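You operate a simulated robot arm through the tools that you are given. There is no shell and no other tool. Be economical: measure what you need, move in short steps, check, and stop when the job is done.

You run a simulated robot arm. Do the job below in one go: nothing can be reset, and whatever is moved stays where it is left.

TASK
Put the teal coupling on the top of the bench by the tall stack away on the top of the wooden bench. Put the blue sensor from the top of the bench by the tall stack on the bottom shelf of the roller rack. Put the blue sensor from the top of the bench by the tall stack on the third shelf from the top of the film rack and the black sensor on the top of the load on the turntable. Fetch the black guide block from the top shelf of the wall rack and set it on the middle shelf of the wall rack. Turn the speed knob of the blue belt to 1. Take the blue roll and leave it on top of the paper bundle on the top shelf of the wall rack. Press the flattener stop button three times. Put the blue can on the top shelf of the wall rack away on the right second shelf from the bottom of the long grey rack. The order is free. Set down upright: blue sensor, sensor, black guide block, blue roll, blue can.

It is judged by the outcome, as a careful person would: the job done as asked, and still so three seconds after it is handed in. It fails if anything else is knocked over, pushed out of place, dropped, spilled or broken.

THE ROBOT
A 7-joint arm with a fingered hand on a trunk, on a base that drives. Base frame: it is fixed to the floor where the robot stands at the start and does not move with it; the origin is under the middle of the robot, x ahead of it, y to its left, z up; the surface under the hand at the start is at about z = 780. Units: mm, degrees, N and s.
With the tool pointing down near the work surface it reaches from about 360 to 700 mm from the robot's upright axis, wherever it stands. Its first joint turns from -69.0 to 172.0 degrees. Places, roughly: black guide block (10x4x7 cm) [7600, 2800, 1000]; blue can [7500, 2750, 1000]; blue roll (9x9x15 cm) [5000, 3800, 600]; blue sensor [500, -250, 750]; bottom shelf of the roller rack (72x24 cm) [-280, 1700, 240]; flattener stop button [5300, 2800, 1000]; middle shelf of the wall rack [7500, 3000, 700]; paper bundle (34x21x5 cm) [7500, 3100, 1000]; right second shelf of the long grey rack [-2100, 9700, 600]; sensor [500, -250, 750]; speed knob of the blue belt [4200, 5100, 800]; teal coupling (3x4x4 cm) [500, -100, 800]; third shelf of the film rack [-900, -3100, 900]; top of the load on the turntable [-1100, -500, 800]; top of the wooden bench [6600, -1000, 800]. Payload 3.2 kg.
The TCP is the grasp point between the finger pads, 26 mm short of the fingertips. In the tool frame z runs along the fingers and y along their closing line. The gripper opens to 88 mm. The gripper's body begins 30 mm behind the TCP. The gripper is a hand of 5 fingers: y runs from the thumb to the fingers, the wrist lies at [-16, -108, -172] in the tool frame, and closing takes about 1.5 s.
Orientation is that of the tool frame in the base frame, as a unit quaternion [x, y, z, w]. With the fingers straight down and the wrist toward the robot, the tool's x, y and z point along [0, 1, 0], [1, 0, 0] and [0, 0, -1] of the base frame.

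THE INTERFACE
- The arm moves only by the tool nudge_tool. Its argument "series" is one flat list of numbers, 7 for each row, row after row: the finger opening in mm, from 0 to 88, then the shift along the tool's x, y, z in mm, then the turn, a rotation vector about the tool's x, y, z in degrees. In form: [grip, dx, dy, dz, rx, ry, rz, grip, dx, dy, dz, rx, ry, rz, ...]. A call has 1 to 10 rows; each row is the pose to reach, as a shift and turn from the pose commanded when the call began, along the tool's axes at that moment. A row lasts 0.2 s, in which the tool goes at most 50 mm and 8.6 degrees; a call with a longer step from one row to the next is refused whole, and so is a gripper value outside its range. A pose out of reach is approached as far as the arm can. The call stops where the force on the tool passes 40 N (or 10 N more than at its start, if that is more) or the arm is blocked; 0.2 s more then pass. Each finger travels about 72 mm/s and halts on what it meets, pressing with about 29 N; the grip force reading is that of the motor and also rises with nothing between the fingers. The clock runs only during rows and for 0.2 s after the last one: add rows that repeat a pose to give the fingers time. It gives the time, the measured TCP pose, the force on the tool (base axes), the opening and the grip force at its end, in the units of the frame above (readings bear some noise), with the torque about the TCP (base axes, N m) and any sound that the robot's microphone picked up.
- Cameras (640 x 400 px; columns grow to the right, rows downward): "scene" is now at [119.4, -40.5, 1323.5]; the picture's right is [-0.47, -0.88, -0.00], its down [-0.66, 0.35, -0.66] and it looks along [0.59, -0.31, -0.75] (base axes); focal length 263 px, centre (320, 200). "wrist" rides on the gripper at [67, -97, -117] in the tool frame; the picture's right is [-0.71, 0.33, -0.62], its down [-0.65, -0.65, 0.39] and it looks along [-0.28, 0.68, 0.68] (tool axes); focal length 234 px, centre (320, 200). There is no depth. A picture from a camera that has moved, and an enlarged one, comes with that camera's place and axes in the base frame and with its lens.
- camera(camera): a new picture of that camera. It takes no simulated time.
- raise_lower(by): slides the trunk up (or, below 0, down) by that many mm; the arm and the scene camera ride with it, the base frame stays. It gives what a move gives, with no picture.
- drive_base(legs): drives the robot by 1 to 6 legs, each [ahead, left, turn to the left] in mm, mm and degrees, along the robot's own axes; the way and the turn of a leg run together, so that a leg with both is an arc; at most 1500 mm and 180 degrees a leg. The arm and the cameras ride along, it lands a little off, and it stops where it bumps. It gives what a move gives.
- grasp_type(shape): the hand has 5 fingers and takes this shape, open, in about a second: jaw (thumb against the fingers, like two jaws); tri (thumb and two fingers); tip (a fingertip pinch); poke (one finger out to press); point (the index stretched); flat (the hand flat); cup (the hand cupped); fist (a fist). The gripper value then closes the fingers along that shape, each until it touches; the sizes above hold for jaw. It gives what a move gives, with no picture.
- turn_head(pan, tilt): turns the head with the scene camera to pan (to the left, within 86 degrees either way) and tilt (down, from -29 to 69), counted from straight ahead of the robot. It gives what a move gives.
- enlarge(camera, box): a new picture of the part [left, top, right, bottom] of that camera's present view, enlarged. It takes no simulated time.
- job_done(): hands the job in; it is judged then, once.

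Go step by step. Nothing tells you exact positions but the pictures and the camera data: compare them with the known pose of the tool, close in by small moves and look again before you grip or let go. The budget is 483 turns and 216 pictures, counting those below and the enlarged ones. Unless the task says otherwise, let go and move clear before handing in.

The tools are called after "Call:" as name(argument=value, ...) on one line, values as JSON. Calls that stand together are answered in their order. nudge_tool: Moves the arm, as the interface text tells. Its arguments: {"type":"object","properties":{"series":{"type":"array"}},"required":["series"]} The other tools are called the same way: raise_lower (by) slides the trunk up or down; grasp_type (shape) gives the hand a shape; drive_base (legs) drives the base; turn_head (pan, tilt) turns the head that bears the scene camera; camera (camera) takes a picture; enlarge (camera, box) takes an enlarged picture of a part of a camera's view; job_done () hands the job in.

At the start:

```text
time: 0.0
tool_pos: [359.5, -155.8, 1060.2]
tcp_rot: [0.706, 0.708, 0.0, 0.0]
force: [0.0, 0.5, -0.2]
ft_torque: [0.0, 0.0, -0.01]
width: 87.6
finger_force: 0.0
shape: jaw
trunk travel left (down, up): [-650.0, 190.0]
robot x, y, heading: [1.5, -1.6, 0.1]
head pan, tilt: [-28.2, 48.3]
```

scene: 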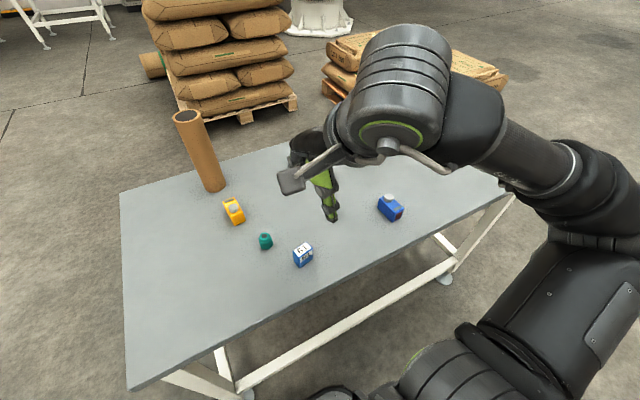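
wrist: 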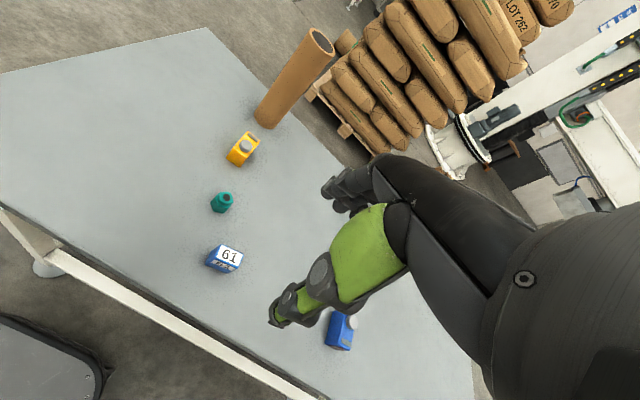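

I see a grey bench with a teal coupling, two blue objects, a yellow one and a tube. I'll enlarge the bench to tell the sensors apart.

Call:
enlarge(camera="scene", box=[200, 170, 440, 320])

Call:
enlarge(camera="wrist", box=[180, 110, 400, 370])

```text
2.67 times, centred on (320, 245) of scene
camera zoom: at [119.4, -40.5, 1323.5], right [-0.47, -0.88, 0.0], down [-0.66, 0.35, -0.66], along [0.59, -0.31, -0.75], focal length 701 px, centre (320, 80)
```

zoom: 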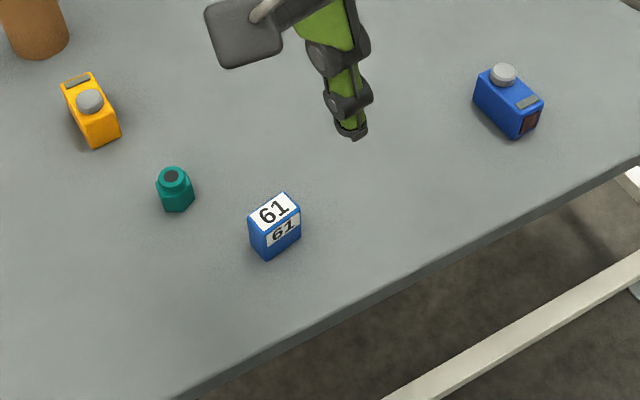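

```text
1.54 times, centred on (290, 240) of wrist
camera zoom: at [262.6, -89.4, 1176.8], right [0.33, -0.71, 0.62], down [-0.65, -0.65, -0.39], along [0.68, -0.28, -0.68], focal length 360 px, centre (366, 138)
```

zoom: 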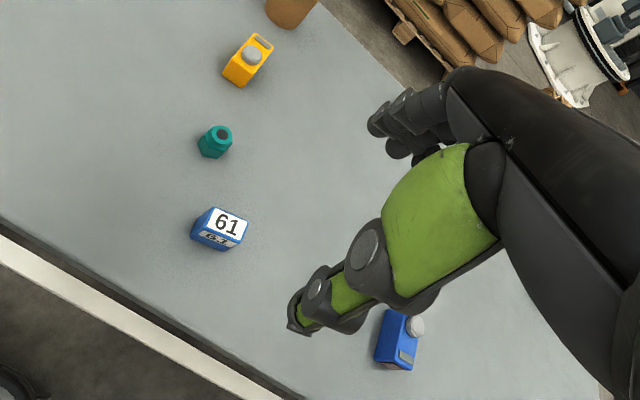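

I see one blue sensor for certain, plus a yellow one and a blue "61" block. The arm hides the right part of the bench, so I'll look around.

Call:
turn_head(pan=-60, tilt=50)

Call:
camera(camera="scene")

Call:
turn_head(pan=0, tilt=20)

Call:
camera(camera="scene")

Call:
turn_head(pan=80, tilt=20)

Call:
camera(camera="scene")

Call:
turn_head(pan=-80, tilt=20)

Call:
camera(camera="scene")

```text
time: 1.0
tool_pos: [360.0, -156.4, 1059.9]
tcp_rot: [0.707, 0.707, 0.0, 0.0]
force: [0.7, 0.2, -0.3]
ft_torque: [-0.01, 0.01, -0.01]
width: 87.9
finger_force: 0.1
shape: jaw
trunk travel left (down, up): [-650.0, 190.0]
robot x, y, heading: [-5.3, 1.7, -0.3]
head pan, tilt: [-60.0, 50.0]
```

```text
211 pictures are left
camera scene: at [88.8, -70.1, 1321.2], right [-0.87, -0.5, 0.0], down [-0.38, 0.66, -0.64], along [0.32, -0.56, -0.77], focal length 263 px, centre (320, 200)
```

scene: 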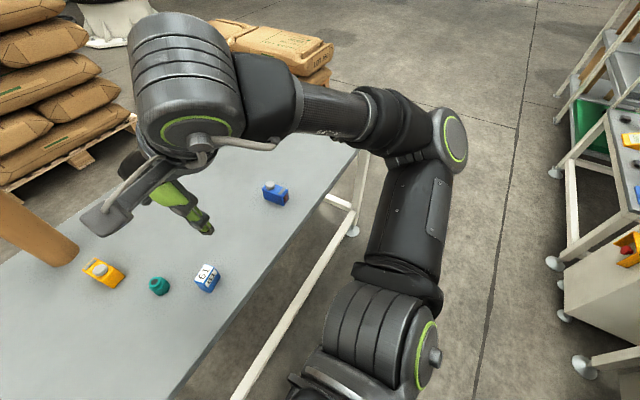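

```text
time: 2.3
tool_pos: [360.7, -155.6, 1059.1]
tcp_rot: [0.707, 0.707, 0.0, 0.0]
force: [-0.1, 0.2, 0.2]
ft_torque: [0.02, -0.03, -0.01]
width: 88.0
finger_force: 0.0
shape: jaw
trunk travel left (down, up): [-650.0, 190.0]
robot x, y, heading: [-1.3, -2.4, -0.2]
head pan, tilt: [0.0, 20.0]
```

```text
210 pictures are left
camera scene: at [143.3, -3.5, 1366.8], right [0.0, -1.0, 0.0], down [-0.34, 0.0, -0.94], along [0.94, 0.0, -0.34], focal length 263 px, centre (320, 200)
```

scene: 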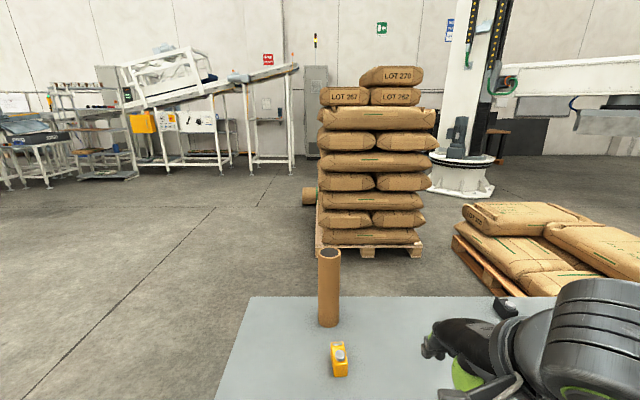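

```text
time: 3.8
tool_pos: [359.6, -156.3, 1060.2]
tcp_rot: [0.707, 0.708, 0.0, 0.0]
force: [-0.1, 0.0, 0.0]
ft_torque: [0.0, 0.02, 0.0]
width: 87.8
finger_force: 0.2
shape: jaw
trunk travel left (down, up): [-650.0, 190.0]
robot x, y, heading: [-2.6, 2.0, -0.0]
head pan, tilt: [80.0, 20.0]
```

```text
209 pictures are left
camera scene: at [66.5, 88.3, 1366.8], right [0.98, -0.17, 0.0], down [-0.06, -0.34, -0.94], along [0.16, 0.93, -0.34], focal length 263 px, centre (320, 200)
```

scene: 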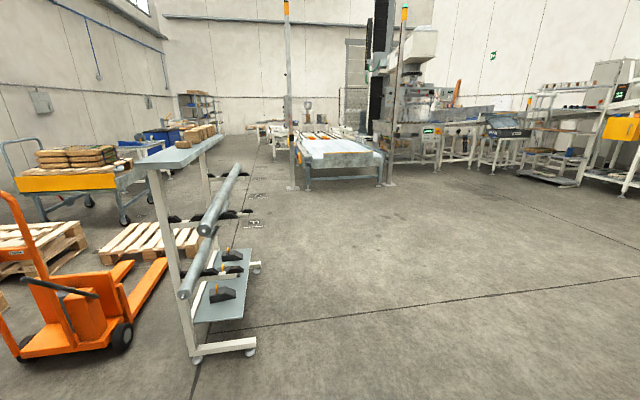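

```text
time: 6.3
tool_pos: [360.0, -155.2, 1059.5]
tcp_rot: [0.706, 0.708, 0.0, 0.0]
force: [0.1, 0.5, -0.3]
ft_torque: [-0.01, 0.04, 0.01]
width: 87.9
finger_force: 0.1
shape: jaw
trunk travel left (down, up): [-650.0, 190.0]
robot x, y, heading: [-1.3, -0.4, 0.1]
head pan, tilt: [-80.0, 20.0]
```

```text
208 pictures are left
camera scene: at [66.4, -95.1, 1366.8], right [-0.98, -0.17, 0.0], down [-0.06, 0.34, -0.94], along [0.16, -0.93, -0.34], focal length 263 px, centre (320, 200)
```

scene: 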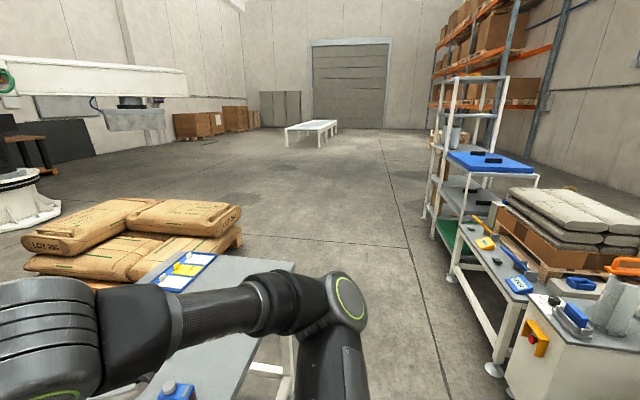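

There is a black object near the far right of the bench and a tray on the right. I'll swing the hand left to uncover the rest of the bench.

Call:
nudge_tool(series=[88, 50, 0, 0, 0, 0, 0, 88, 100, 0, 0, 0, 0, 0, 88, 150, 0, 0, 0, 0, 0, 88, 200, 0, 0, 0, 0, 0, 88, 250, 0, 0, 0, 0, 0, 88, 300, 0, 0, 0, 0, 0, 88, 350, 0, 0, 0, 0, 0, 88, 400, 0, 0, 0, 0, 0])

Call:
turn_head(pan=-40, tilt=40)

Call:
camera(camera="scene")

```text
time: 8.1
tool_pos: [357.5, 247.0, 1062.3]
tcp_rot: [0.706, 0.708, -0.001, 0.001]
force: [-0.1, 0.4, -0.5]
ft_torque: [-0.03, 0.02, 0.0]
width: 87.7
finger_force: 0.1
shape: jaw
trunk travel left (down, up): [-650.0, 190.0]
robot x, y, heading: [-1.7, -0.8, 0.0]
head pan, tilt: [-80.0, 20.0]
```

```text
time: 9.1
tool_pos: [359.2, 243.1, 1062.0]
tcp_rot: [0.706, 0.708, 0.0, 0.0]
force: [0.4, -0.5, 0.1]
ft_torque: [0.01, -0.03, 0.0]
width: 87.9
finger_force: 0.0
shape: jaw
trunk travel left (down, up): [-650.0, 190.0]
robot x, y, heading: [2.6, 1.1, 0.1]
head pan, tilt: [-40.0, 40.0]
```

```text
207 pictures are left
camera scene: at [115.3, -58.1, 1335.4], right [-0.64, -0.77, 0.0], down [-0.49, 0.41, -0.77], along [0.59, -0.49, -0.64], focal length 263 px, centre (320, 200)
```

scene: 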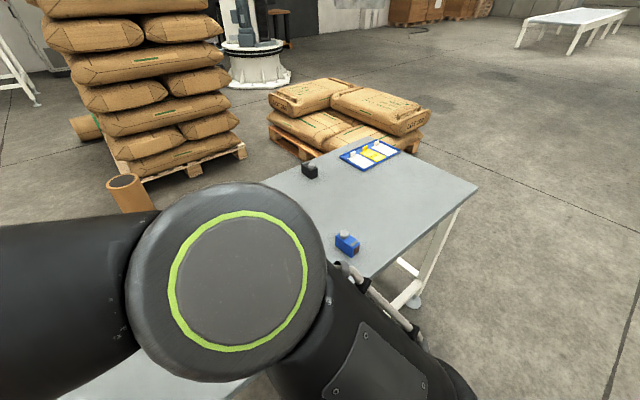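

Bench now shows blue sensor, black sensor, a blue tray, and (hidden now) coupling, yellow sensor and "61" block. I'll zoom in on the tray and sensors.

Call:
enlarge(camera="scene", box=[290, 120, 430, 270])

Call:
camera(camera="wrist")

```text
2.67 times, centred on (360, 195) of scene
camera zoom: at [115.3, -58.1, 1335.4], right [-0.64, -0.77, 0.0], down [-0.49, 0.41, -0.77], along [0.59, -0.49, -0.64], focal length 701 px, centre (213, 213)
```

zoom: 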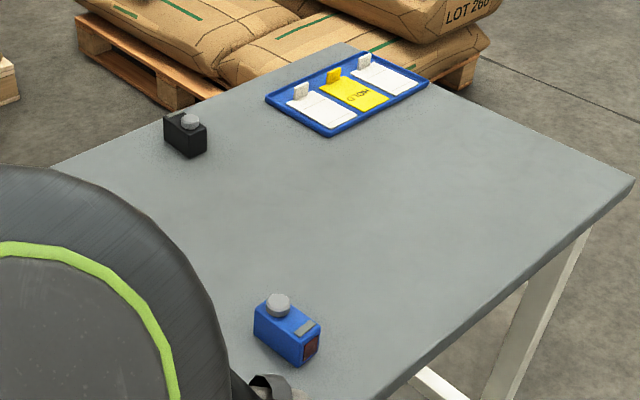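

```text
205 pictures are left
camera wrist: at [261.0, 310.0, 1179.2], right [0.33, -0.71, 0.62], down [-0.65, -0.65, -0.39], along [0.68, -0.28, -0.68], focal length 234 px, centre (320, 200)
```

wrist: 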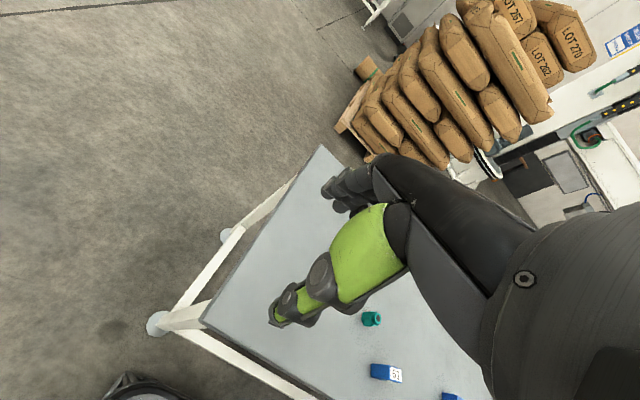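

Only one knobbed blue sensor is visible; I need a close look at the "61" block to see if it too is a sensor. I'll move the hand partway back and zoom with the head camera and wrist.

Call:
nudge_tool(series=[88, -50, 0, 0, 0, 0, 0, 88, -100, 0, 0, 0, 0, 0, 88, -150, 0, 0, 0, 0, 0, 88, -200, 0, 0, 0, 0, 0, 88, -250, 0, 50, 0, 0, 0, 88, -280, 0, 100, 0, 0, 0])

Call:
camera(camera="wrist")

Call:
turn_head(pan=-25, tilt=50)

Call:
camera(camera="scene")

```text
refused: row 5 steps farther than a row can; nothing moved
```

```text
204 pictures are left
camera wrist: at [261.0, 310.0, 1179.2], right [0.33, -0.71, 0.62], down [-0.65, -0.65, -0.39], along [0.68, -0.28, -0.68], focal length 234 px, centre (320, 200)
```

wrist: 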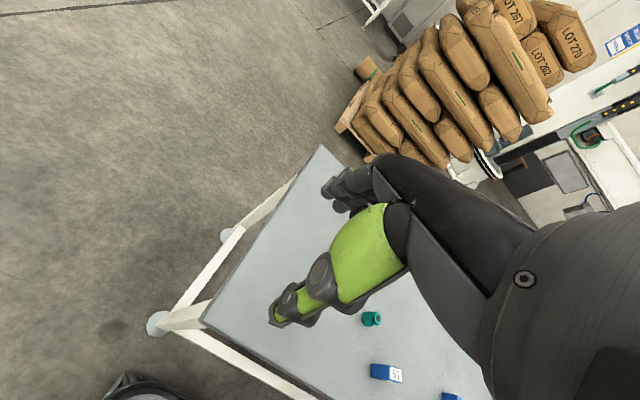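

```text
time: 9.9
tool_pos: [358.6, 243.3, 1062.9]
tcp_rot: [0.706, 0.708, 0.0, 0.0]
force: [-0.3, -0.2, 0.2]
ft_torque: [0.0, -0.01, -0.04]
width: 87.6
finger_force: 0.0
shape: jaw
trunk travel left (down, up): [-650.0, 190.0]
robot x, y, heading: [-4.5, 1.9, -0.0]
head pan, tilt: [-25.0, 50.0]
```

```text
203 pictures are left
camera scene: at [120.0, -35.9, 1321.3], right [-0.42, -0.91, 0.0], down [-0.69, 0.32, -0.64], along [0.58, -0.27, -0.77], focal length 263 px, centre (320, 200)
```

scene: 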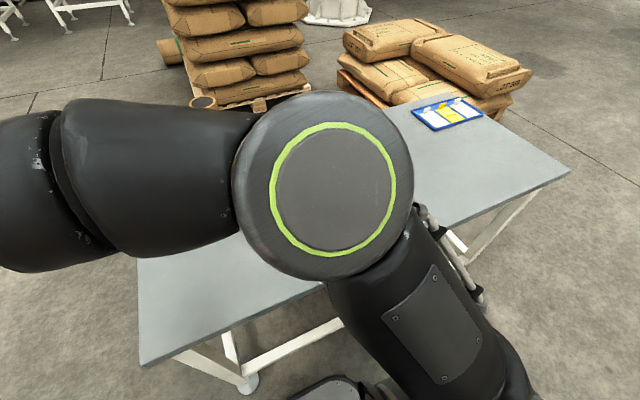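

The step was too long; I'll retry with smaller rows.

Call:
nudge_tool(series=[88, -45, 0, 10, 0, 0, 0, 88, -90, 0, 20, 0, 0, 0, 88, -135, 0, 30, 0, 0, 0, 88, -180, 0, 40, 0, 0, 0, 88, -225, 0, 50, 0, 0, 0, 88, -270, 0, 60, 0, 0, 0, 88, -310, 0, 80, 0, 0, 0])

Call:
camera(camera="wrist")

Call:
camera(camera="scene")

```text
time: 11.5
tool_pos: [358.4, -68.3, 979.4]
tcp_rot: [0.706, 0.708, -0.001, -0.001]
force: [0.6, -0.3, -0.8]
ft_torque: [0.03, 0.0, 0.02]
width: 87.7
finger_force: 0.1
shape: jaw
trunk travel left (down, up): [-650.0, 190.0]
robot x, y, heading: [-1.2, -0.6, -0.3]
head pan, tilt: [-25.0, 50.0]
```

```text
202 pictures are left
camera wrist: at [260.0, -2.0, 1097.5], right [0.33, -0.71, 0.62], down [-0.65, -0.65, -0.39], along [0.68, -0.28, -0.68], focal length 234 px, centre (320, 200)
```

wrist: 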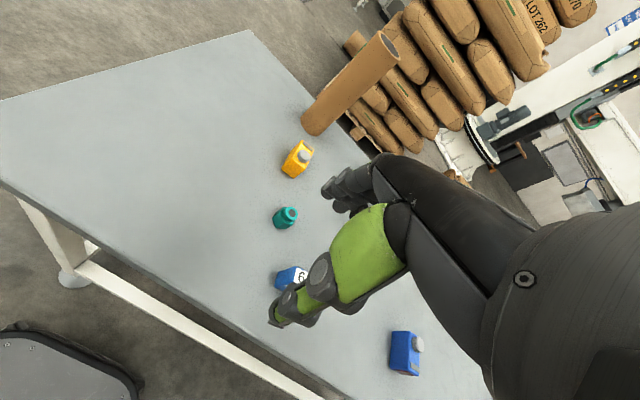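

```text
201 pictures are left
camera scene: at [119.6, -37.9, 1321.2], right [-0.42, -0.91, 0.0], down [-0.69, 0.32, -0.64], along [0.58, -0.27, -0.77], focal length 263 px, centre (320, 200)
```

scene: 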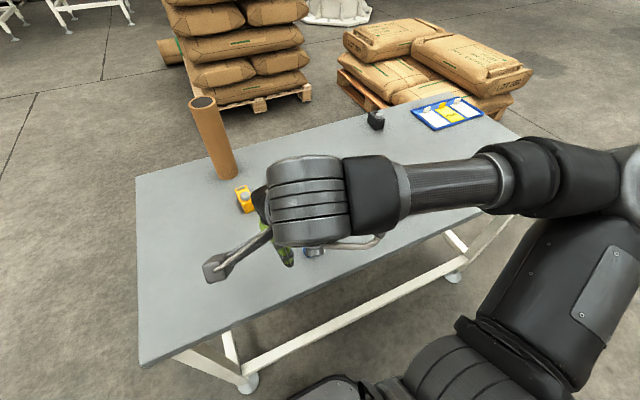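

The "61" block is partly hidden; I'll check the similar labelled items on the workbench to the right for comparison.

Call:
turn_head(pan=-86, tilt=30)

Call:
camera(camera="scene")

Call:
enlarge(camera="scene", box=[430, 120, 640, 330])

```text
time: 12.8
tool_pos: [357.3, -65.9, 981.9]
tcp_rot: [0.707, 0.707, 0.0, 0.001]
force: [0.0, -1.2, 0.4]
ft_torque: [0.0, 0.0, -0.01]
width: 87.8
finger_force: 0.0
shape: jaw
trunk travel left (down, up): [-650.0, 190.0]
robot x, y, heading: [-0.0, 2.7, 0.1]
head pan, tilt: [-85.9, 30.0]
```

```text
200 pictures are left
camera scene: at [56.7, -93.7, 1350.7], right [-1.0, -0.07, 0.0], down [-0.04, 0.5, -0.87], along [0.06, -0.86, -0.5], focal length 263 px, centre (320, 200)
```

scene: 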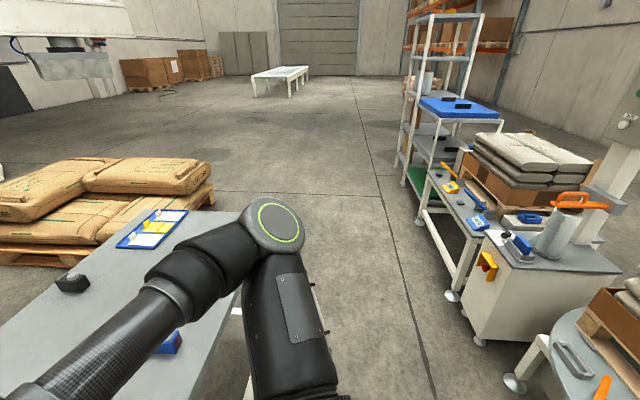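

```text
1.90 times, centred on (535, 225) of scene
camera zoom: at [56.7, -93.7, 1350.7], right [-1.0, -0.07, 0.0], down [-0.04, 0.5, -0.87], along [0.06, -0.86, -0.5], focal length 501 px, centre (-90, 152)
```

zoom: 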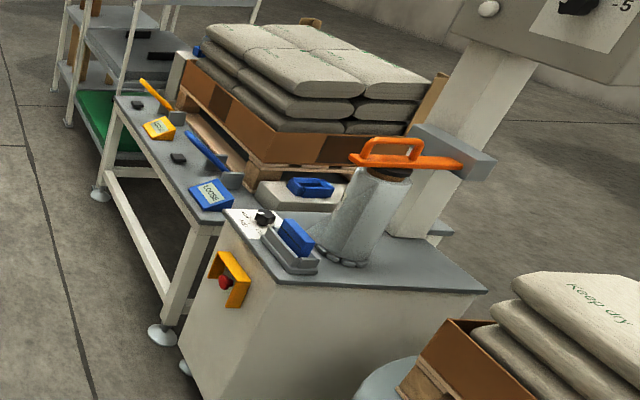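

I'll move the hand right to see the "61" block unobstructed and close from the wrist camera.

Call:
nudge_tool(series=[88, -45, 0, 0, 0, 0, 0, 88, -90, 0, 0, 0, 0, 0, 88, -130, 0, 0, 0, 0, 0])

Call:
enlarge(camera="wrist", box=[120, 120, 400, 360])

Call:
turn_head(pan=-10, tilt=60)

Call:
camera(camera="scene")

```text
time: 13.6
tool_pos: [359.9, -196.9, 980.4]
tcp_rot: [0.707, 0.707, -0.001, 0.0]
force: [-0.8, -0.6, -0.4]
ft_torque: [0.01, -0.06, 0.0]
width: 87.7
finger_force: 0.0
shape: jaw
out of reach, approached as far as the arm can: row 1, 2, 3
trunk travel left (down, up): [-650.0, 190.0]
robot x, y, heading: [-3.8, -0.5, 0.2]
head pan, tilt: [-85.9, 30.0]
```

```text
1.67 times, centred on (260, 240) of wrist
camera zoom: at [262.3, -131.0, 1098.0], right [0.33, -0.71, 0.62], down [-0.65, -0.65, -0.39], along [0.68, -0.28, -0.68], focal length 390 px, centre (420, 133)
```

zoom: 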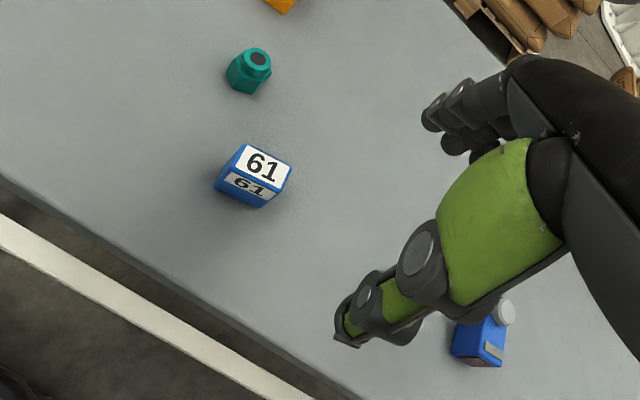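

```text
time: 15.1
tool_pos: [360.2, -195.9, 979.8]
tcp_rot: [0.707, 0.707, -0.001, -0.001]
force: [-0.2, 0.6, 0.1]
ft_torque: [0.0, 0.0, 0.04]
width: 87.8
finger_force: 0.1
shape: jaw
trunk travel left (down, up): [-650.0, 190.0]
robot x, y, heading: [-1.6, -0.0, 0.0]
head pan, tilt: [-10.0, 60.0]
```

```text
197 pictures are left
camera scene: at [115.9, -15.1, 1308.7], right [-0.17, -0.98, 0.0], down [-0.85, 0.15, -0.5], along [0.49, -0.09, -0.87], focal length 263 px, centre (320, 200)
```

scene: 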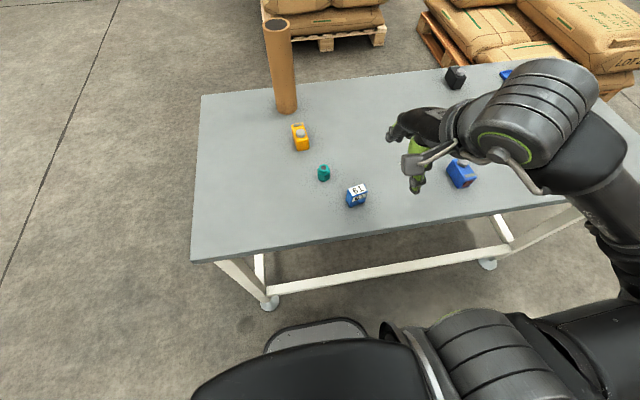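

The "61" block is a plain numbered blue box; the knobbed family is yellow, blue and black. I start with the knobbed blue sensor at about (401, -404): moving above it while turning the hand about 72° to close across its short side.

Call:
nudge_tool(series=[88, -21, 4, 0, 0, 0, 7.25, 88, -42, 8, 0, 0, 0, 14.5, 88, -63, 12, 0, 0, 0, 21.75, 88, -84, 16, 0, 0, 0, 29, 88, -105, 20, 0, 0, 0, 36.25, 88, -126, 24, 0, 0, 0, 43.5, 88, -147, 28, 0, 0, 0, 50.75, 88, -168, 32, 0, 0, 0, 58, 88, -189, 36, 10, 0, 0, 65.25, 88, -208, 40, 20, 0, 0, 72.5])

Call:
camera(camera="wrist")

Call:
turn_head(pan=-30, tilt=50)

Call:
camera(camera="scene")

```text
time: 17.3
tool_pos: [405.1, -404.8, 962.2]
tcp_rot: [0.988, 0.152, 0.0, 0.0]
force: [-0.2, 0.5, -1.4]
ft_torque: [0.02, -0.02, -0.01]
width: 87.9
finger_force: 0.1
shape: jaw
trunk travel left (down, up): [-650.0, 190.0]
robot x, y, heading: [-4.6, -0.9, -0.0]
head pan, tilt: [-10.0, 60.0]
```

```text
196 pictures are left
camera wrist: at [438.5, -291.6, 1078.6], right [-0.58, -0.53, 0.62], down [-0.82, 0.43, -0.39], along [-0.06, -0.73, -0.68], focal length 234 px, centre (320, 200)
```

wrist: 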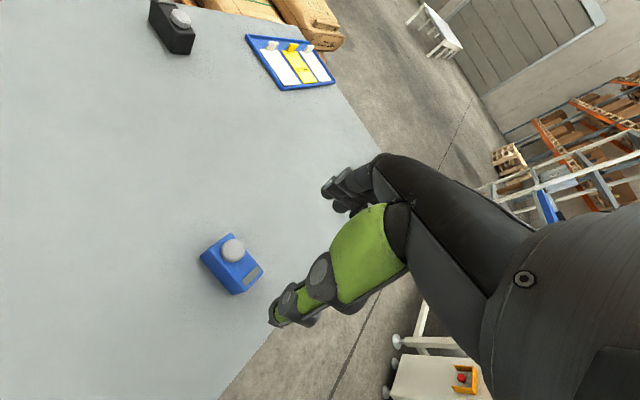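

```text
time: 18.1
tool_pos: [404.0, -403.9, 961.7]
tcp_rot: [0.988, 0.153, 0.0, 0.0]
force: [-0.8, -0.6, 0.4]
ft_torque: [0.02, 0.02, -0.02]
width: 87.8
finger_force: 0.1
shape: jaw
trunk travel left (down, up): [-650.0, 190.0]
robot x, y, heading: [-0.9, -0.2, -0.0]
head pan, tilt: [-30.0, 50.0]
```

```text
195 pictures are left
camera scene: at [117.0, -41.9, 1321.2], right [-0.5, -0.87, 0.0], down [-0.66, 0.38, -0.64], along [0.56, -0.32, -0.77], focal length 263 px, centre (320, 200)
```

scene: 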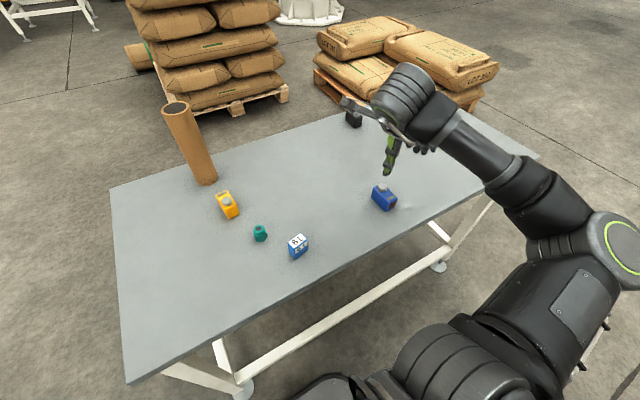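

The sensor centre is about (418, -399), its long axis about 6° off x. I'll turn 11° more, centre and go down partway, then check.

Call:
nudge_tool(series=[88, 8, 0, 30, 0, 0, 6, 88, 15, 0, 60, 0, 0, 11, 88, 15, 0, 85, 0, 0, 11])

Call:
enlarge(camera="wrist", box=[160, 180, 400, 380])

Call:
enlarge(camera="scene", box=[320, 120, 460, 240])

```text
time: 18.9
tool_pos: [417.7, -400.6, 875.0]
tcp_rot: [0.998, 0.056, 0.001, 0.0]
force: [-0.5, 0.0, -0.7]
ft_torque: [-0.03, 0.03, -0.01]
width: 88.0
finger_force: 0.0
shape: jaw
trunk travel left (down, up): [-650.0, 190.0]
robot x, y, heading: [-1.1, 1.2, 0.1]
head pan, tilt: [-30.0, 50.0]
```

```text
2.00 times, centred on (280, 280) of wrist
camera zoom: at [471.8, -296.3, 992.7], right [-0.67, -0.41, 0.62], down [-0.72, 0.58, -0.39], along [-0.2, -0.71, -0.68], focal length 468 px, centre (400, 40)
```

zoom: 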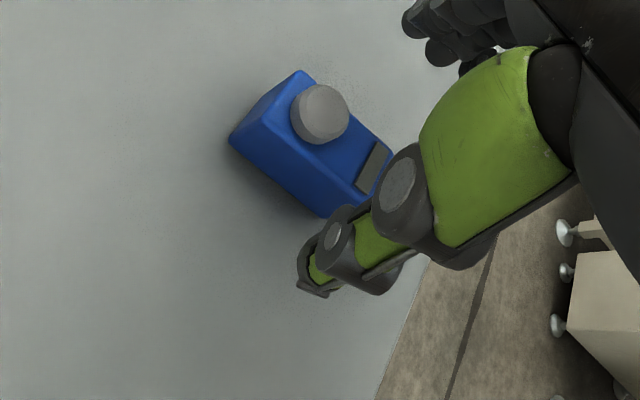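

```text
3.33 times, centred on (390, 180) of scene
camera zoom: at [116.8, -42.4, 1321.3], right [-0.5, -0.87, 0.0], down [-0.66, 0.38, -0.64], along [0.56, -0.32, -0.77], focal length 876 px, centre (87, 267)
```

zoom: 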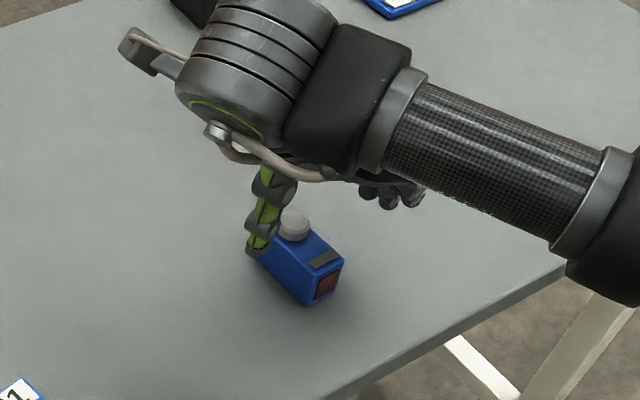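

The sensor top is about 43 mm wide, centred near (427, -396). I'll centre, descend to z≈816 and close.

Call:
nudge_tool(series=[88, 9, -4, 20, 0, 0, 5, 88, 9, -4, 45, 0, 0, 5, 88, 9, -4, 59, 0, 0, 5, 30, 9, -4, 59, 0, 0, 5, 30, 9, -4, 59, 0, 0, 5, 30, 9, -4, 59, 0, 0, 5, 30, 9, -4, 59, 0, 0, 5])

Call:
enlarge(camera="scene", box=[320, 120, 460, 240])

```text
time: 20.5
tool_pos: [424.9, -394.6, 817.8]
tcp_rot: [1.0, 0.014, 0.0, 0.001]
force: [-0.2, 0.6, 0.7]
ft_torque: [0.02, -0.03, 0.02]
width: 30.7
finger_force: 0.1
shape: jaw
trunk travel left (down, up): [-650.0, 190.0]
robot x, y, heading: [-2.9, 1.5, 0.0]
head pan, tilt: [-30.0, 50.0]
```

```text
3.33 times, centred on (390, 180) of scene
camera zoom: at [117.0, -42.0, 1321.2], right [-0.5, -0.87, 0.0], down [-0.66, 0.38, -0.64], along [0.56, -0.32, -0.77], focal length 876 px, centre (87, 267)
```

zoom: 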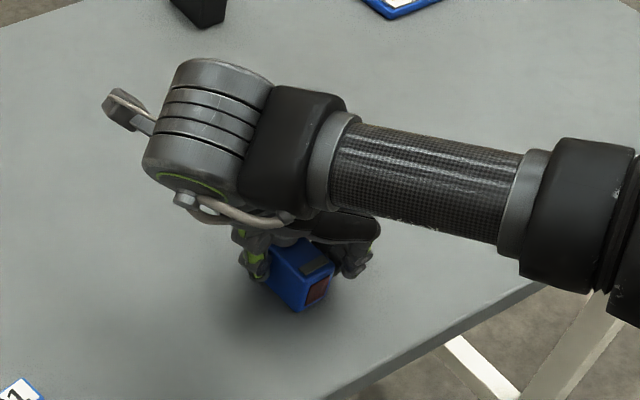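

The fingers reached 30 mm without contact force; closing further.

Call:
nudge_tool(series=[0, 0, 0, 0, 0, 0, 0, 0, 0, 0, 0, 0, 0, 0, 0, 0, 0, 0, 0, 0, 0])

```text
time: 21.3
tool_pos: [425.8, -395.0, 816.9]
tcp_rot: [1.0, 0.012, 0.0, 0.0]
force: [0.3, -0.3, -0.3]
ft_torque: [0.04, 0.02, 0.02]
width: 26.6
finger_force: 28.6
shape: jaw
trunk travel left (down, up): [-650.0, 190.0]
robot x, y, heading: [-2.0, -3.1, 0.1]
head pan, tilt: [-30.0, 50.0]
```

Gripped at 26.6 mm. Lifting straight up and checking.

Call:
nudge_tool(series=[0, 0, 0, -20, 0, 0, 0, 0, 0, 0, -50, 0, 0, 0, 0, 0, 0, -90, 0, 0, 0, 0, 0, 0, -130, 0, 0, 0, 0, 0, 0, -170, 0, 0, 0])

Call:
camera(camera="scene")

Call:
camera(camera="wrist")

```text
time: 22.5
tool_pos: [424.1, -395.2, 986.9]
tcp_rot: [1.0, 0.014, 0.0, 0.0]
force: [-0.2, 0.5, -1.5]
ft_torque: [0.02, -0.01, 0.05]
width: 26.5
finger_force: 28.9
shape: jaw
trunk travel left (down, up): [-650.0, 190.0]
robot x, y, heading: [1.1, 0.2, 0.1]
head pan, tilt: [-30.0, 50.0]
```

```text
191 pictures are left
camera scene: at [116.7, -41.3, 1321.2], right [-0.5, -0.87, 0.0], down [-0.66, 0.38, -0.64], along [0.56, -0.32, -0.77], focal length 263 px, centre (320, 200)
```

scene: 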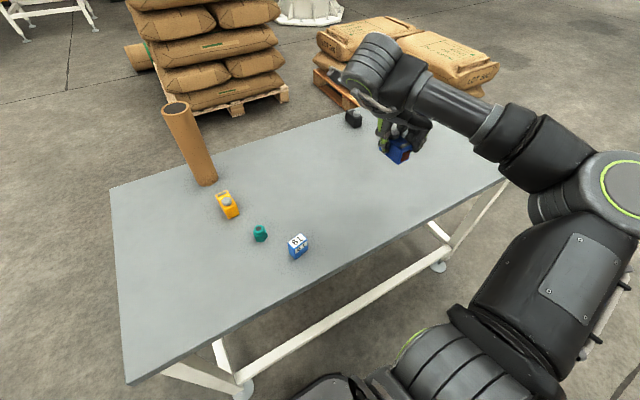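

```text
190 pictures are left
camera wrist: at [488.4, -296.6, 1103.5], right [-0.7, -0.35, 0.62], down [-0.67, 0.64, -0.39], along [-0.26, -0.69, -0.68], focal length 234 px, centre (320, 200)
```

wrist: 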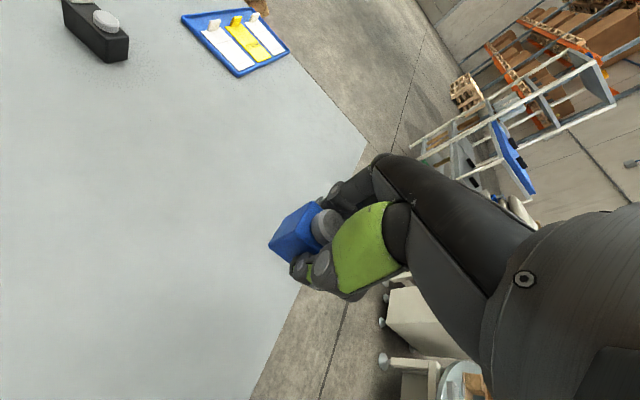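

The blue sensor is held upright. I'll tuck the arm in, back off the bench and turn right towards the film rack.

Call:
nudge_tool(series=[0, -5, -40, -10, 0, 0, 0, 0, -10, -80, -20, 0, 0, 0, 0, -15, -120, -30, 0, 0, 0, 0, -20, -160, -40, 0, 0, 0, 0, -20, -200, -50, 0, 0, 0, 0, -20, -230, -60, 0, 0, 0])

Call:
drive_base(legs=[[-150, 0, 0], [0, 0, -90]])

Call:
turn_head(pan=0, tilt=15)

Call:
camera(camera="scene")

```text
time: 23.9
tool_pos: [399.8, -163.2, 1045.1]
tcp_rot: [1.0, 0.012, -0.001, 0.001]
force: [0.1, 0.3, -1.5]
ft_torque: [-0.03, 0.01, -0.02]
width: 26.4
finger_force: 29.1
shape: jaw
trunk travel left (down, up): [-650.0, 190.0]
robot x, y, heading: [-0.9, 2.9, 0.0]
head pan, tilt: [-30.0, 50.0]
```

```text
time: 29.2
tool_pos: [-336.1, -391.7, 1045.5]
tcp_rot: [-0.698, 0.716, 0.0, 0.001]
force: [0.6, -0.2, -0.9]
ft_torque: [0.0, 0.0, -0.01]
width: 26.3
finger_force: 28.5
shape: jaw
trunk travel left (down, up): [-650.0, 190.0]
robot x, y, heading: [-145.2, 0.9, -93.1]
head pan, tilt: [-30.0, 50.0]
```

```text
time: 30.2
tool_pos: [-335.9, -391.9, 1046.1]
tcp_rot: [-0.697, 0.717, 0.001, 0.0]
force: [0.8, 0.3, -0.7]
ft_torque: [-0.04, -0.02, 0.01]
width: 26.3
finger_force: 28.6
shape: jaw
trunk travel left (down, up): [-650.0, 190.0]
robot x, y, heading: [-149.4, 1.5, -93.2]
head pan, tilt: [0.0, 15.0]
```

```text
189 pictures are left
camera scene: at [-157.6, -146.6, 1374.9], right [-1.0, 0.05, 0.0], down [0.01, 0.26, -0.97], along [-0.05, -0.96, -0.26], focal length 263 px, centre (320, 200)
```

scene: 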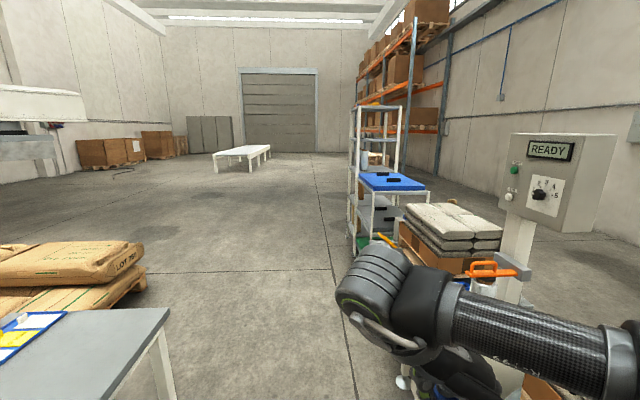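

The film rack is the white-framed rack ahead on the right. I'll drive down the aisle and look.

Call:
drive_base(legs=[[1500, 0, 0], [500, 0, 0]])

Call:
turn_head(pan=-35, tilt=20)

Call:
camera(camera="scene")

```text
time: 40.1
tool_pos: [-427.6, -2366.6, 1046.1]
tcp_rot: [-0.7, 0.714, 0.001, -0.001]
force: [0.7, -0.2, -1.1]
ft_torque: [0.01, -0.03, 0.0]
width: 26.4
finger_force: 28.7
shape: jaw
trunk travel left (down, up): [-650.0, 190.0]
robot x, y, heading: [-245.7, -1976.0, -92.6]
head pan, tilt: [0.0, 15.0]
```

```text
time: 41.1
tool_pos: [-425.8, -2367.6, 1045.8]
tcp_rot: [-0.7, 0.714, 0.0, -0.001]
force: [0.3, 0.7, -0.9]
ft_torque: [-0.02, -0.05, 0.01]
width: 26.5
finger_force: 28.9
shape: jaw
trunk travel left (down, up): [-650.0, 190.0]
robot x, y, heading: [-244.0, -1974.7, -92.7]
head pan, tilt: [-35.0, 20.0]
```

```text
188 pictures are left
camera scene: at [-302.8, -2101.6, 1366.8], right [-0.79, 0.61, 0.0], down [0.21, 0.27, -0.94], along [-0.57, -0.74, -0.34], focal length 263 px, centre (320, 200)
```

scene: 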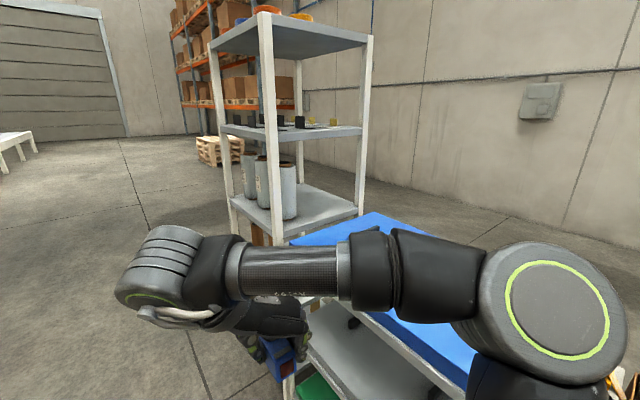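

The film rack's third shelf (z≈900) carries three film rolls along y at x≈-820, with free room in front. I'll stand in the aisle facing it and look closely.

Call:
drive_base(legs=[[1130, 200, 0], [0, 0, -87]])

Call:
turn_head(pan=10, tilt=30)

Call:
camera(camera="scene")

```text
time: 50.6
tool_pos: [-500.0, -2912.5, 1046.1]
tcp_rot: [0.0, 1.0, 0.0, 0.0]
force: [-0.6, 0.0, -0.5]
ft_torque: [0.02, 0.0, 0.01]
width: 26.5
finger_force: 29.3
shape: jaw
trunk travel left (down, up): [-650.0, 190.0]
robot x, y, heading: [-104.4, -3090.0, 178.3]
head pan, tilt: [-35.0, 20.0]
```

```text
time: 51.7
tool_pos: [-499.1, -2912.0, 1044.9]
tcp_rot: [0.0, 1.0, 0.001, 0.0]
force: [-0.1, 0.9, -0.4]
ft_torque: [0.02, 0.01, 0.0]
width: 26.4
finger_force: 28.9
shape: jaw
trunk travel left (down, up): [-650.0, 190.0]
robot x, y, heading: [-103.6, -3088.8, 178.4]
head pan, tilt: [10.0, 30.0]
```

```text
187 pictures are left
camera scene: at [-244.0, -3103.4, 1350.8], right [-0.15, 0.99, 0.0], down [0.49, 0.07, -0.87], along [-0.86, -0.13, -0.5], focal length 263 px, centre (320, 200)
```

scene: 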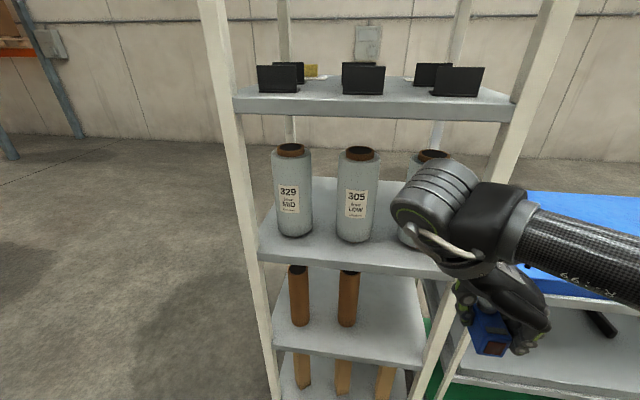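

The third shelf with rolls 329/305 is in view; I'll zoom in to get the edge and gap positions.

Call:
enlarge(camera="scene", box=[230, 130, 450, 290])

```text
2.50 times, centred on (340, 210) of scene
camera zoom: at [-244.0, -3103.4, 1350.8], right [-0.15, 0.99, 0.0], down [0.49, 0.07, -0.87], along [-0.86, -0.13, -0.5], focal length 657 px, centre (270, 175)
```

zoom: 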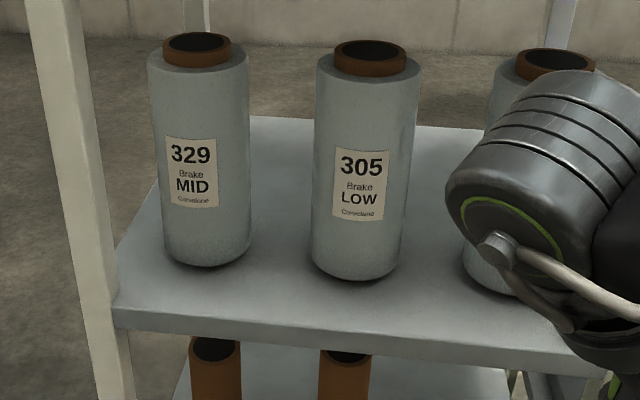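

The front edge is near x≈-739 with about 70 mm ahead of the rolls; the gap between rolls 329 and 305 is centred at y≈-3180. I'll turn the hand to face the rack (wrist toward me) and line up with the gap.

Call:
nudge_tool(series=[0, 0, -27, 0, 0, 0, -8.6, 0, 0, -54, 0, 0, 0, -17.2, 0, 0, -81, 0, 0, 0, -25.8, 0, 0, -108, 0, 0, 0, -34.4, 0, 0, -135, 0, 0, 0, -43, 0, 0, -162, 0, 0, 0, -51.6, 0, 0, -189, 0, 0, 0, -60.2, 0, 0, -216, 0, 0, 0, -68.8, 0, 0, -243, 0, 0, 0, -77.4, 0, 0, -268, 0, 0, 0, -86])

Call:
drive_base(legs=[[100, 0, 0]])

Call:
camera(camera="wrist")

Call:
camera(camera="scene")

```text
time: 53.9
tool_pos: [-501.9, -3182.1, 1044.4]
tcp_rot: [-0.683, 0.731, 0.0, 0.0]
force: [0.0, 0.1, -1.5]
ft_torque: [-0.01, -0.03, 0.01]
width: 26.2
finger_force: 28.9
shape: jaw
trunk travel left (down, up): [-650.0, 190.0]
robot x, y, heading: [-106.1, -3087.4, 178.5]
head pan, tilt: [10.0, 30.0]
```

```text
time: 55.1
tool_pos: [-601.4, -3179.2, 1043.6]
tcp_rot: [-0.682, 0.731, 0.0, 0.001]
force: [0.5, -0.5, -1.3]
ft_torque: [-0.03, 0.02, -0.02]
width: 26.4
finger_force: 28.8
shape: jaw
trunk travel left (down, up): [-650.0, 190.0]
robot x, y, heading: [-202.5, -3083.9, 178.5]
head pan, tilt: [10.0, 30.0]
```

```text
185 pictures are left
camera wrist: at [-509.1, -3252.2, 1161.9], right [-0.28, 0.73, 0.62], down [0.7, 0.6, -0.39], along [-0.66, 0.33, -0.68], focal length 234 px, centre (320, 200)
```

wrist: 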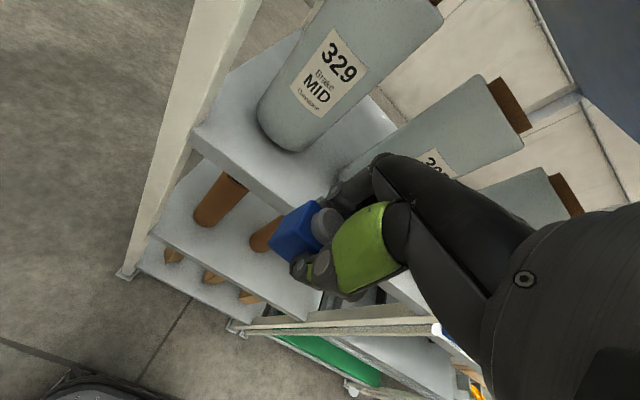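

```text
184 pictures are left
camera scene: at [-343.9, -3100.6, 1350.7], right [-0.15, 0.99, 0.0], down [0.5, 0.07, -0.87], along [-0.86, -0.13, -0.5], focal length 263 px, centre (320, 200)
```

scene: 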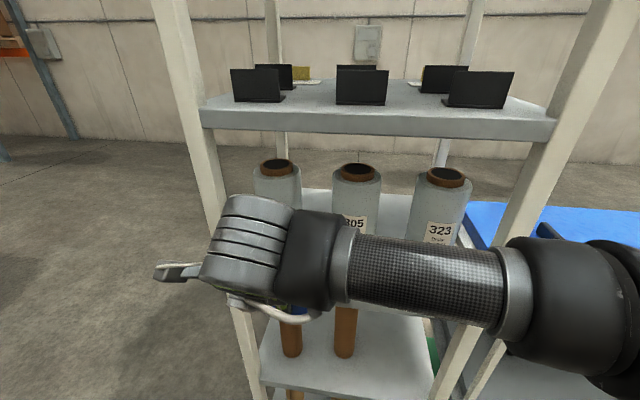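

I'll zoom the wrist view to pin the shelf edge and height.

Call:
enlarge(camera="wrist", box=[160, 60, 400, 260])

Call:
enlarge(camera="scene", box=[180, 150, 500, 350])

```text
2.00 times, centred on (280, 160) of wrist
camera zoom: at [-509.1, -3252.2, 1161.9], right [-0.28, 0.73, 0.62], down [0.7, 0.6, -0.39], along [-0.66, 0.33, -0.68], focal length 468 px, centre (400, 280)
```

zoom: 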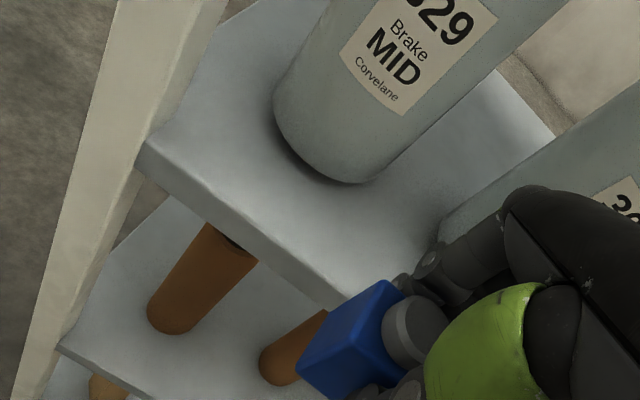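

```text
2.00 times, centred on (340, 250) of scene
camera zoom: at [-343.9, -3100.6, 1350.7], right [-0.15, 0.99, 0.0], down [0.5, 0.07, -0.87], along [-0.86, -0.13, -0.5], focal length 526 px, centre (280, 100)
```

zoom: 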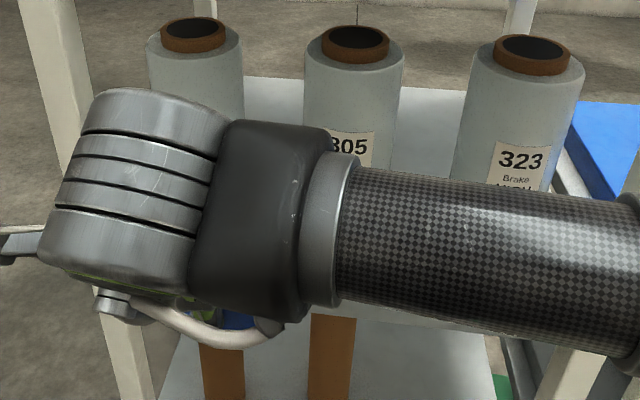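

Estimates put the shelf edge between x=-716 and -739. I'll advance to hover just inside the edge, above the shelf, and check from there.

Call:
nudge_tool(series=[0, 3, 45, 10, 0, 0, 0, 0, 6, 85, 25, 0, 0, 0, 0, 8, 115, 40, 0, 0, 0, 0, 9, 135, 55, 0, 0, 0])

Call:
camera(camera="wrist")

Call:
turn_head(pan=25, tilt=35)

Call:
camera(camera="scene")

```text
time: 56.1
tool_pos: [-736.1, -3177.4, 989.8]
tcp_rot: [-0.682, 0.732, 0.0, 0.0]
force: [2.7, -1.0, -1.2]
ft_torque: [0.11, 0.09, -0.1]
width: 26.6
finger_force: 29.2
shape: jaw
trunk travel left (down, up): [-650.0, 190.0]
robot x, y, heading: [-205.5, -3086.7, 178.3]
head pan, tilt: [10.0, 30.0]
```

```text
181 pictures are left
camera wrist: at [-643.6, -3252.2, 1106.8], right [-0.28, 0.73, 0.62], down [0.7, 0.6, -0.39], along [-0.66, 0.33, -0.68], focal length 234 px, centre (320, 200)
```

wrist: 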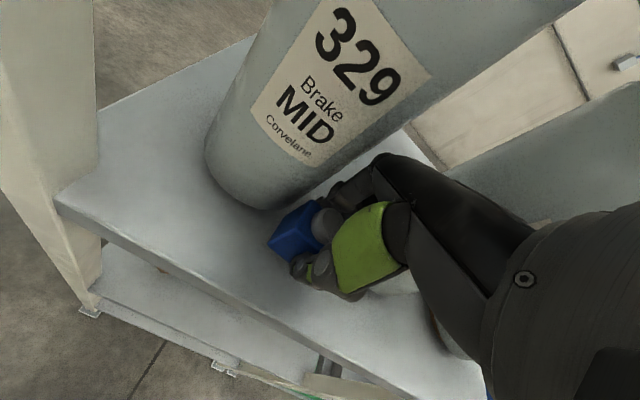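

```text
time: 56.8
tool_pos: [-735.7, -3178.5, 989.0]
tcp_rot: [-0.681, 0.732, -0.001, 0.0]
force: [0.9, -1.7, -1.8]
ft_torque: [0.04, 0.09, -0.07]
width: 26.0
finger_force: 29.3
shape: jaw
trunk travel left (down, up): [-650.0, 190.0]
robot x, y, heading: [-206.1, -3085.4, 178.4]
head pan, tilt: [25.0, 35.0]
```

```text
180 pictures are left
camera scene: at [-334.4, -3122.9, 1343.0], right [-0.4, 0.92, 0.0], down [0.53, 0.23, -0.82], along [-0.75, -0.32, -0.57], focal length 263 px, centre (320, 200)
```

scene: 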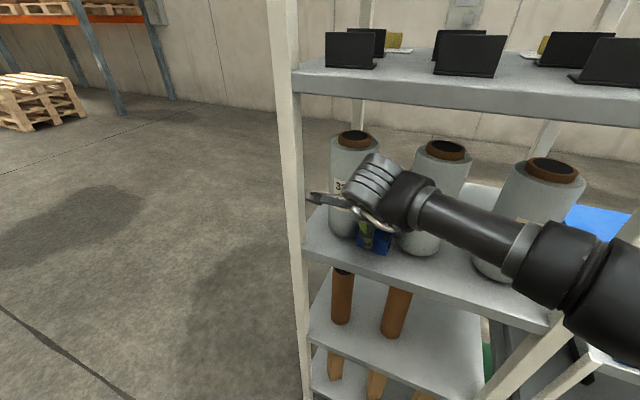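

The near-vertical view shows the shelf is higher than listed, about z≈940, with the edge near x≈-685 and roll fronts near -755. I'm slightly too deep (light force), so I back off 18 mm and lower gently.

Call:
nudge_tool(series=[0, -1, -10, 0, 0, 0, 0, 0, -1, -18, 0, 0, 0, 0])

Call:
camera(camera="wrist")

Call:
enlarge(camera="scene", box=[290, 120, 490, 300])

```text
time: 57.4
tool_pos: [-718.0, -3179.1, 990.5]
tcp_rot: [-0.681, 0.732, 0.001, 0.0]
force: [-0.6, -0.1, -0.6]
ft_torque: [-0.01, -0.03, -0.01]
width: 26.3
finger_force: 28.5
shape: jaw
trunk travel left (down, up): [-650.0, 190.0]
robot x, y, heading: [-204.2, -3087.3, 178.5]
head pan, tilt: [25.0, 35.0]
```

```text
179 pictures are left
camera wrist: at [-625.4, -3252.2, 1107.5], right [-0.28, 0.73, 0.62], down [0.7, 0.6, -0.39], along [-0.66, 0.33, -0.68], focal length 234 px, centre (320, 200)
```

wrist: 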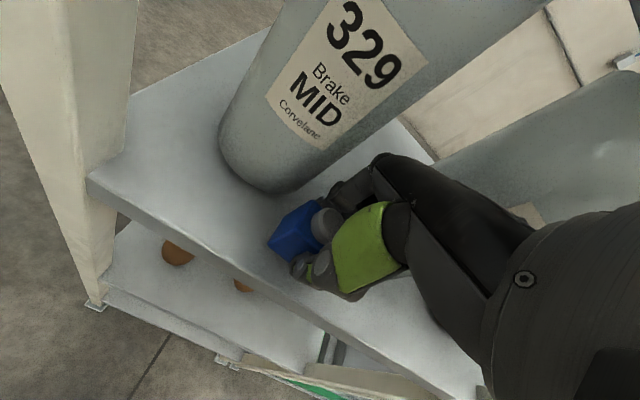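

```text
2.22 times, centred on (390, 210) of scene
camera zoom: at [-334.6, -3122.6, 1343.0], right [-0.4, 0.92, 0.0], down [0.53, 0.23, -0.82], along [-0.75, -0.32, -0.57], focal length 584 px, centre (164, 178)
```

zoom: 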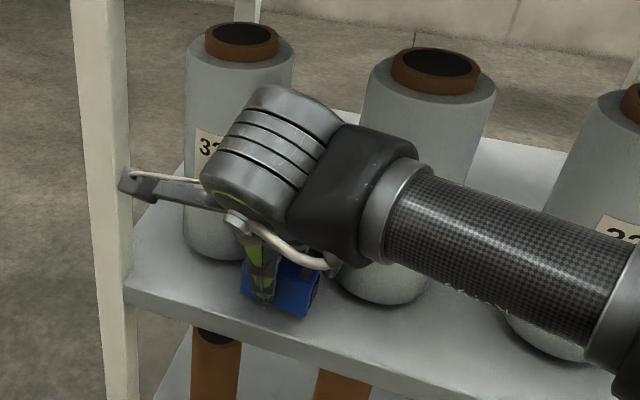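

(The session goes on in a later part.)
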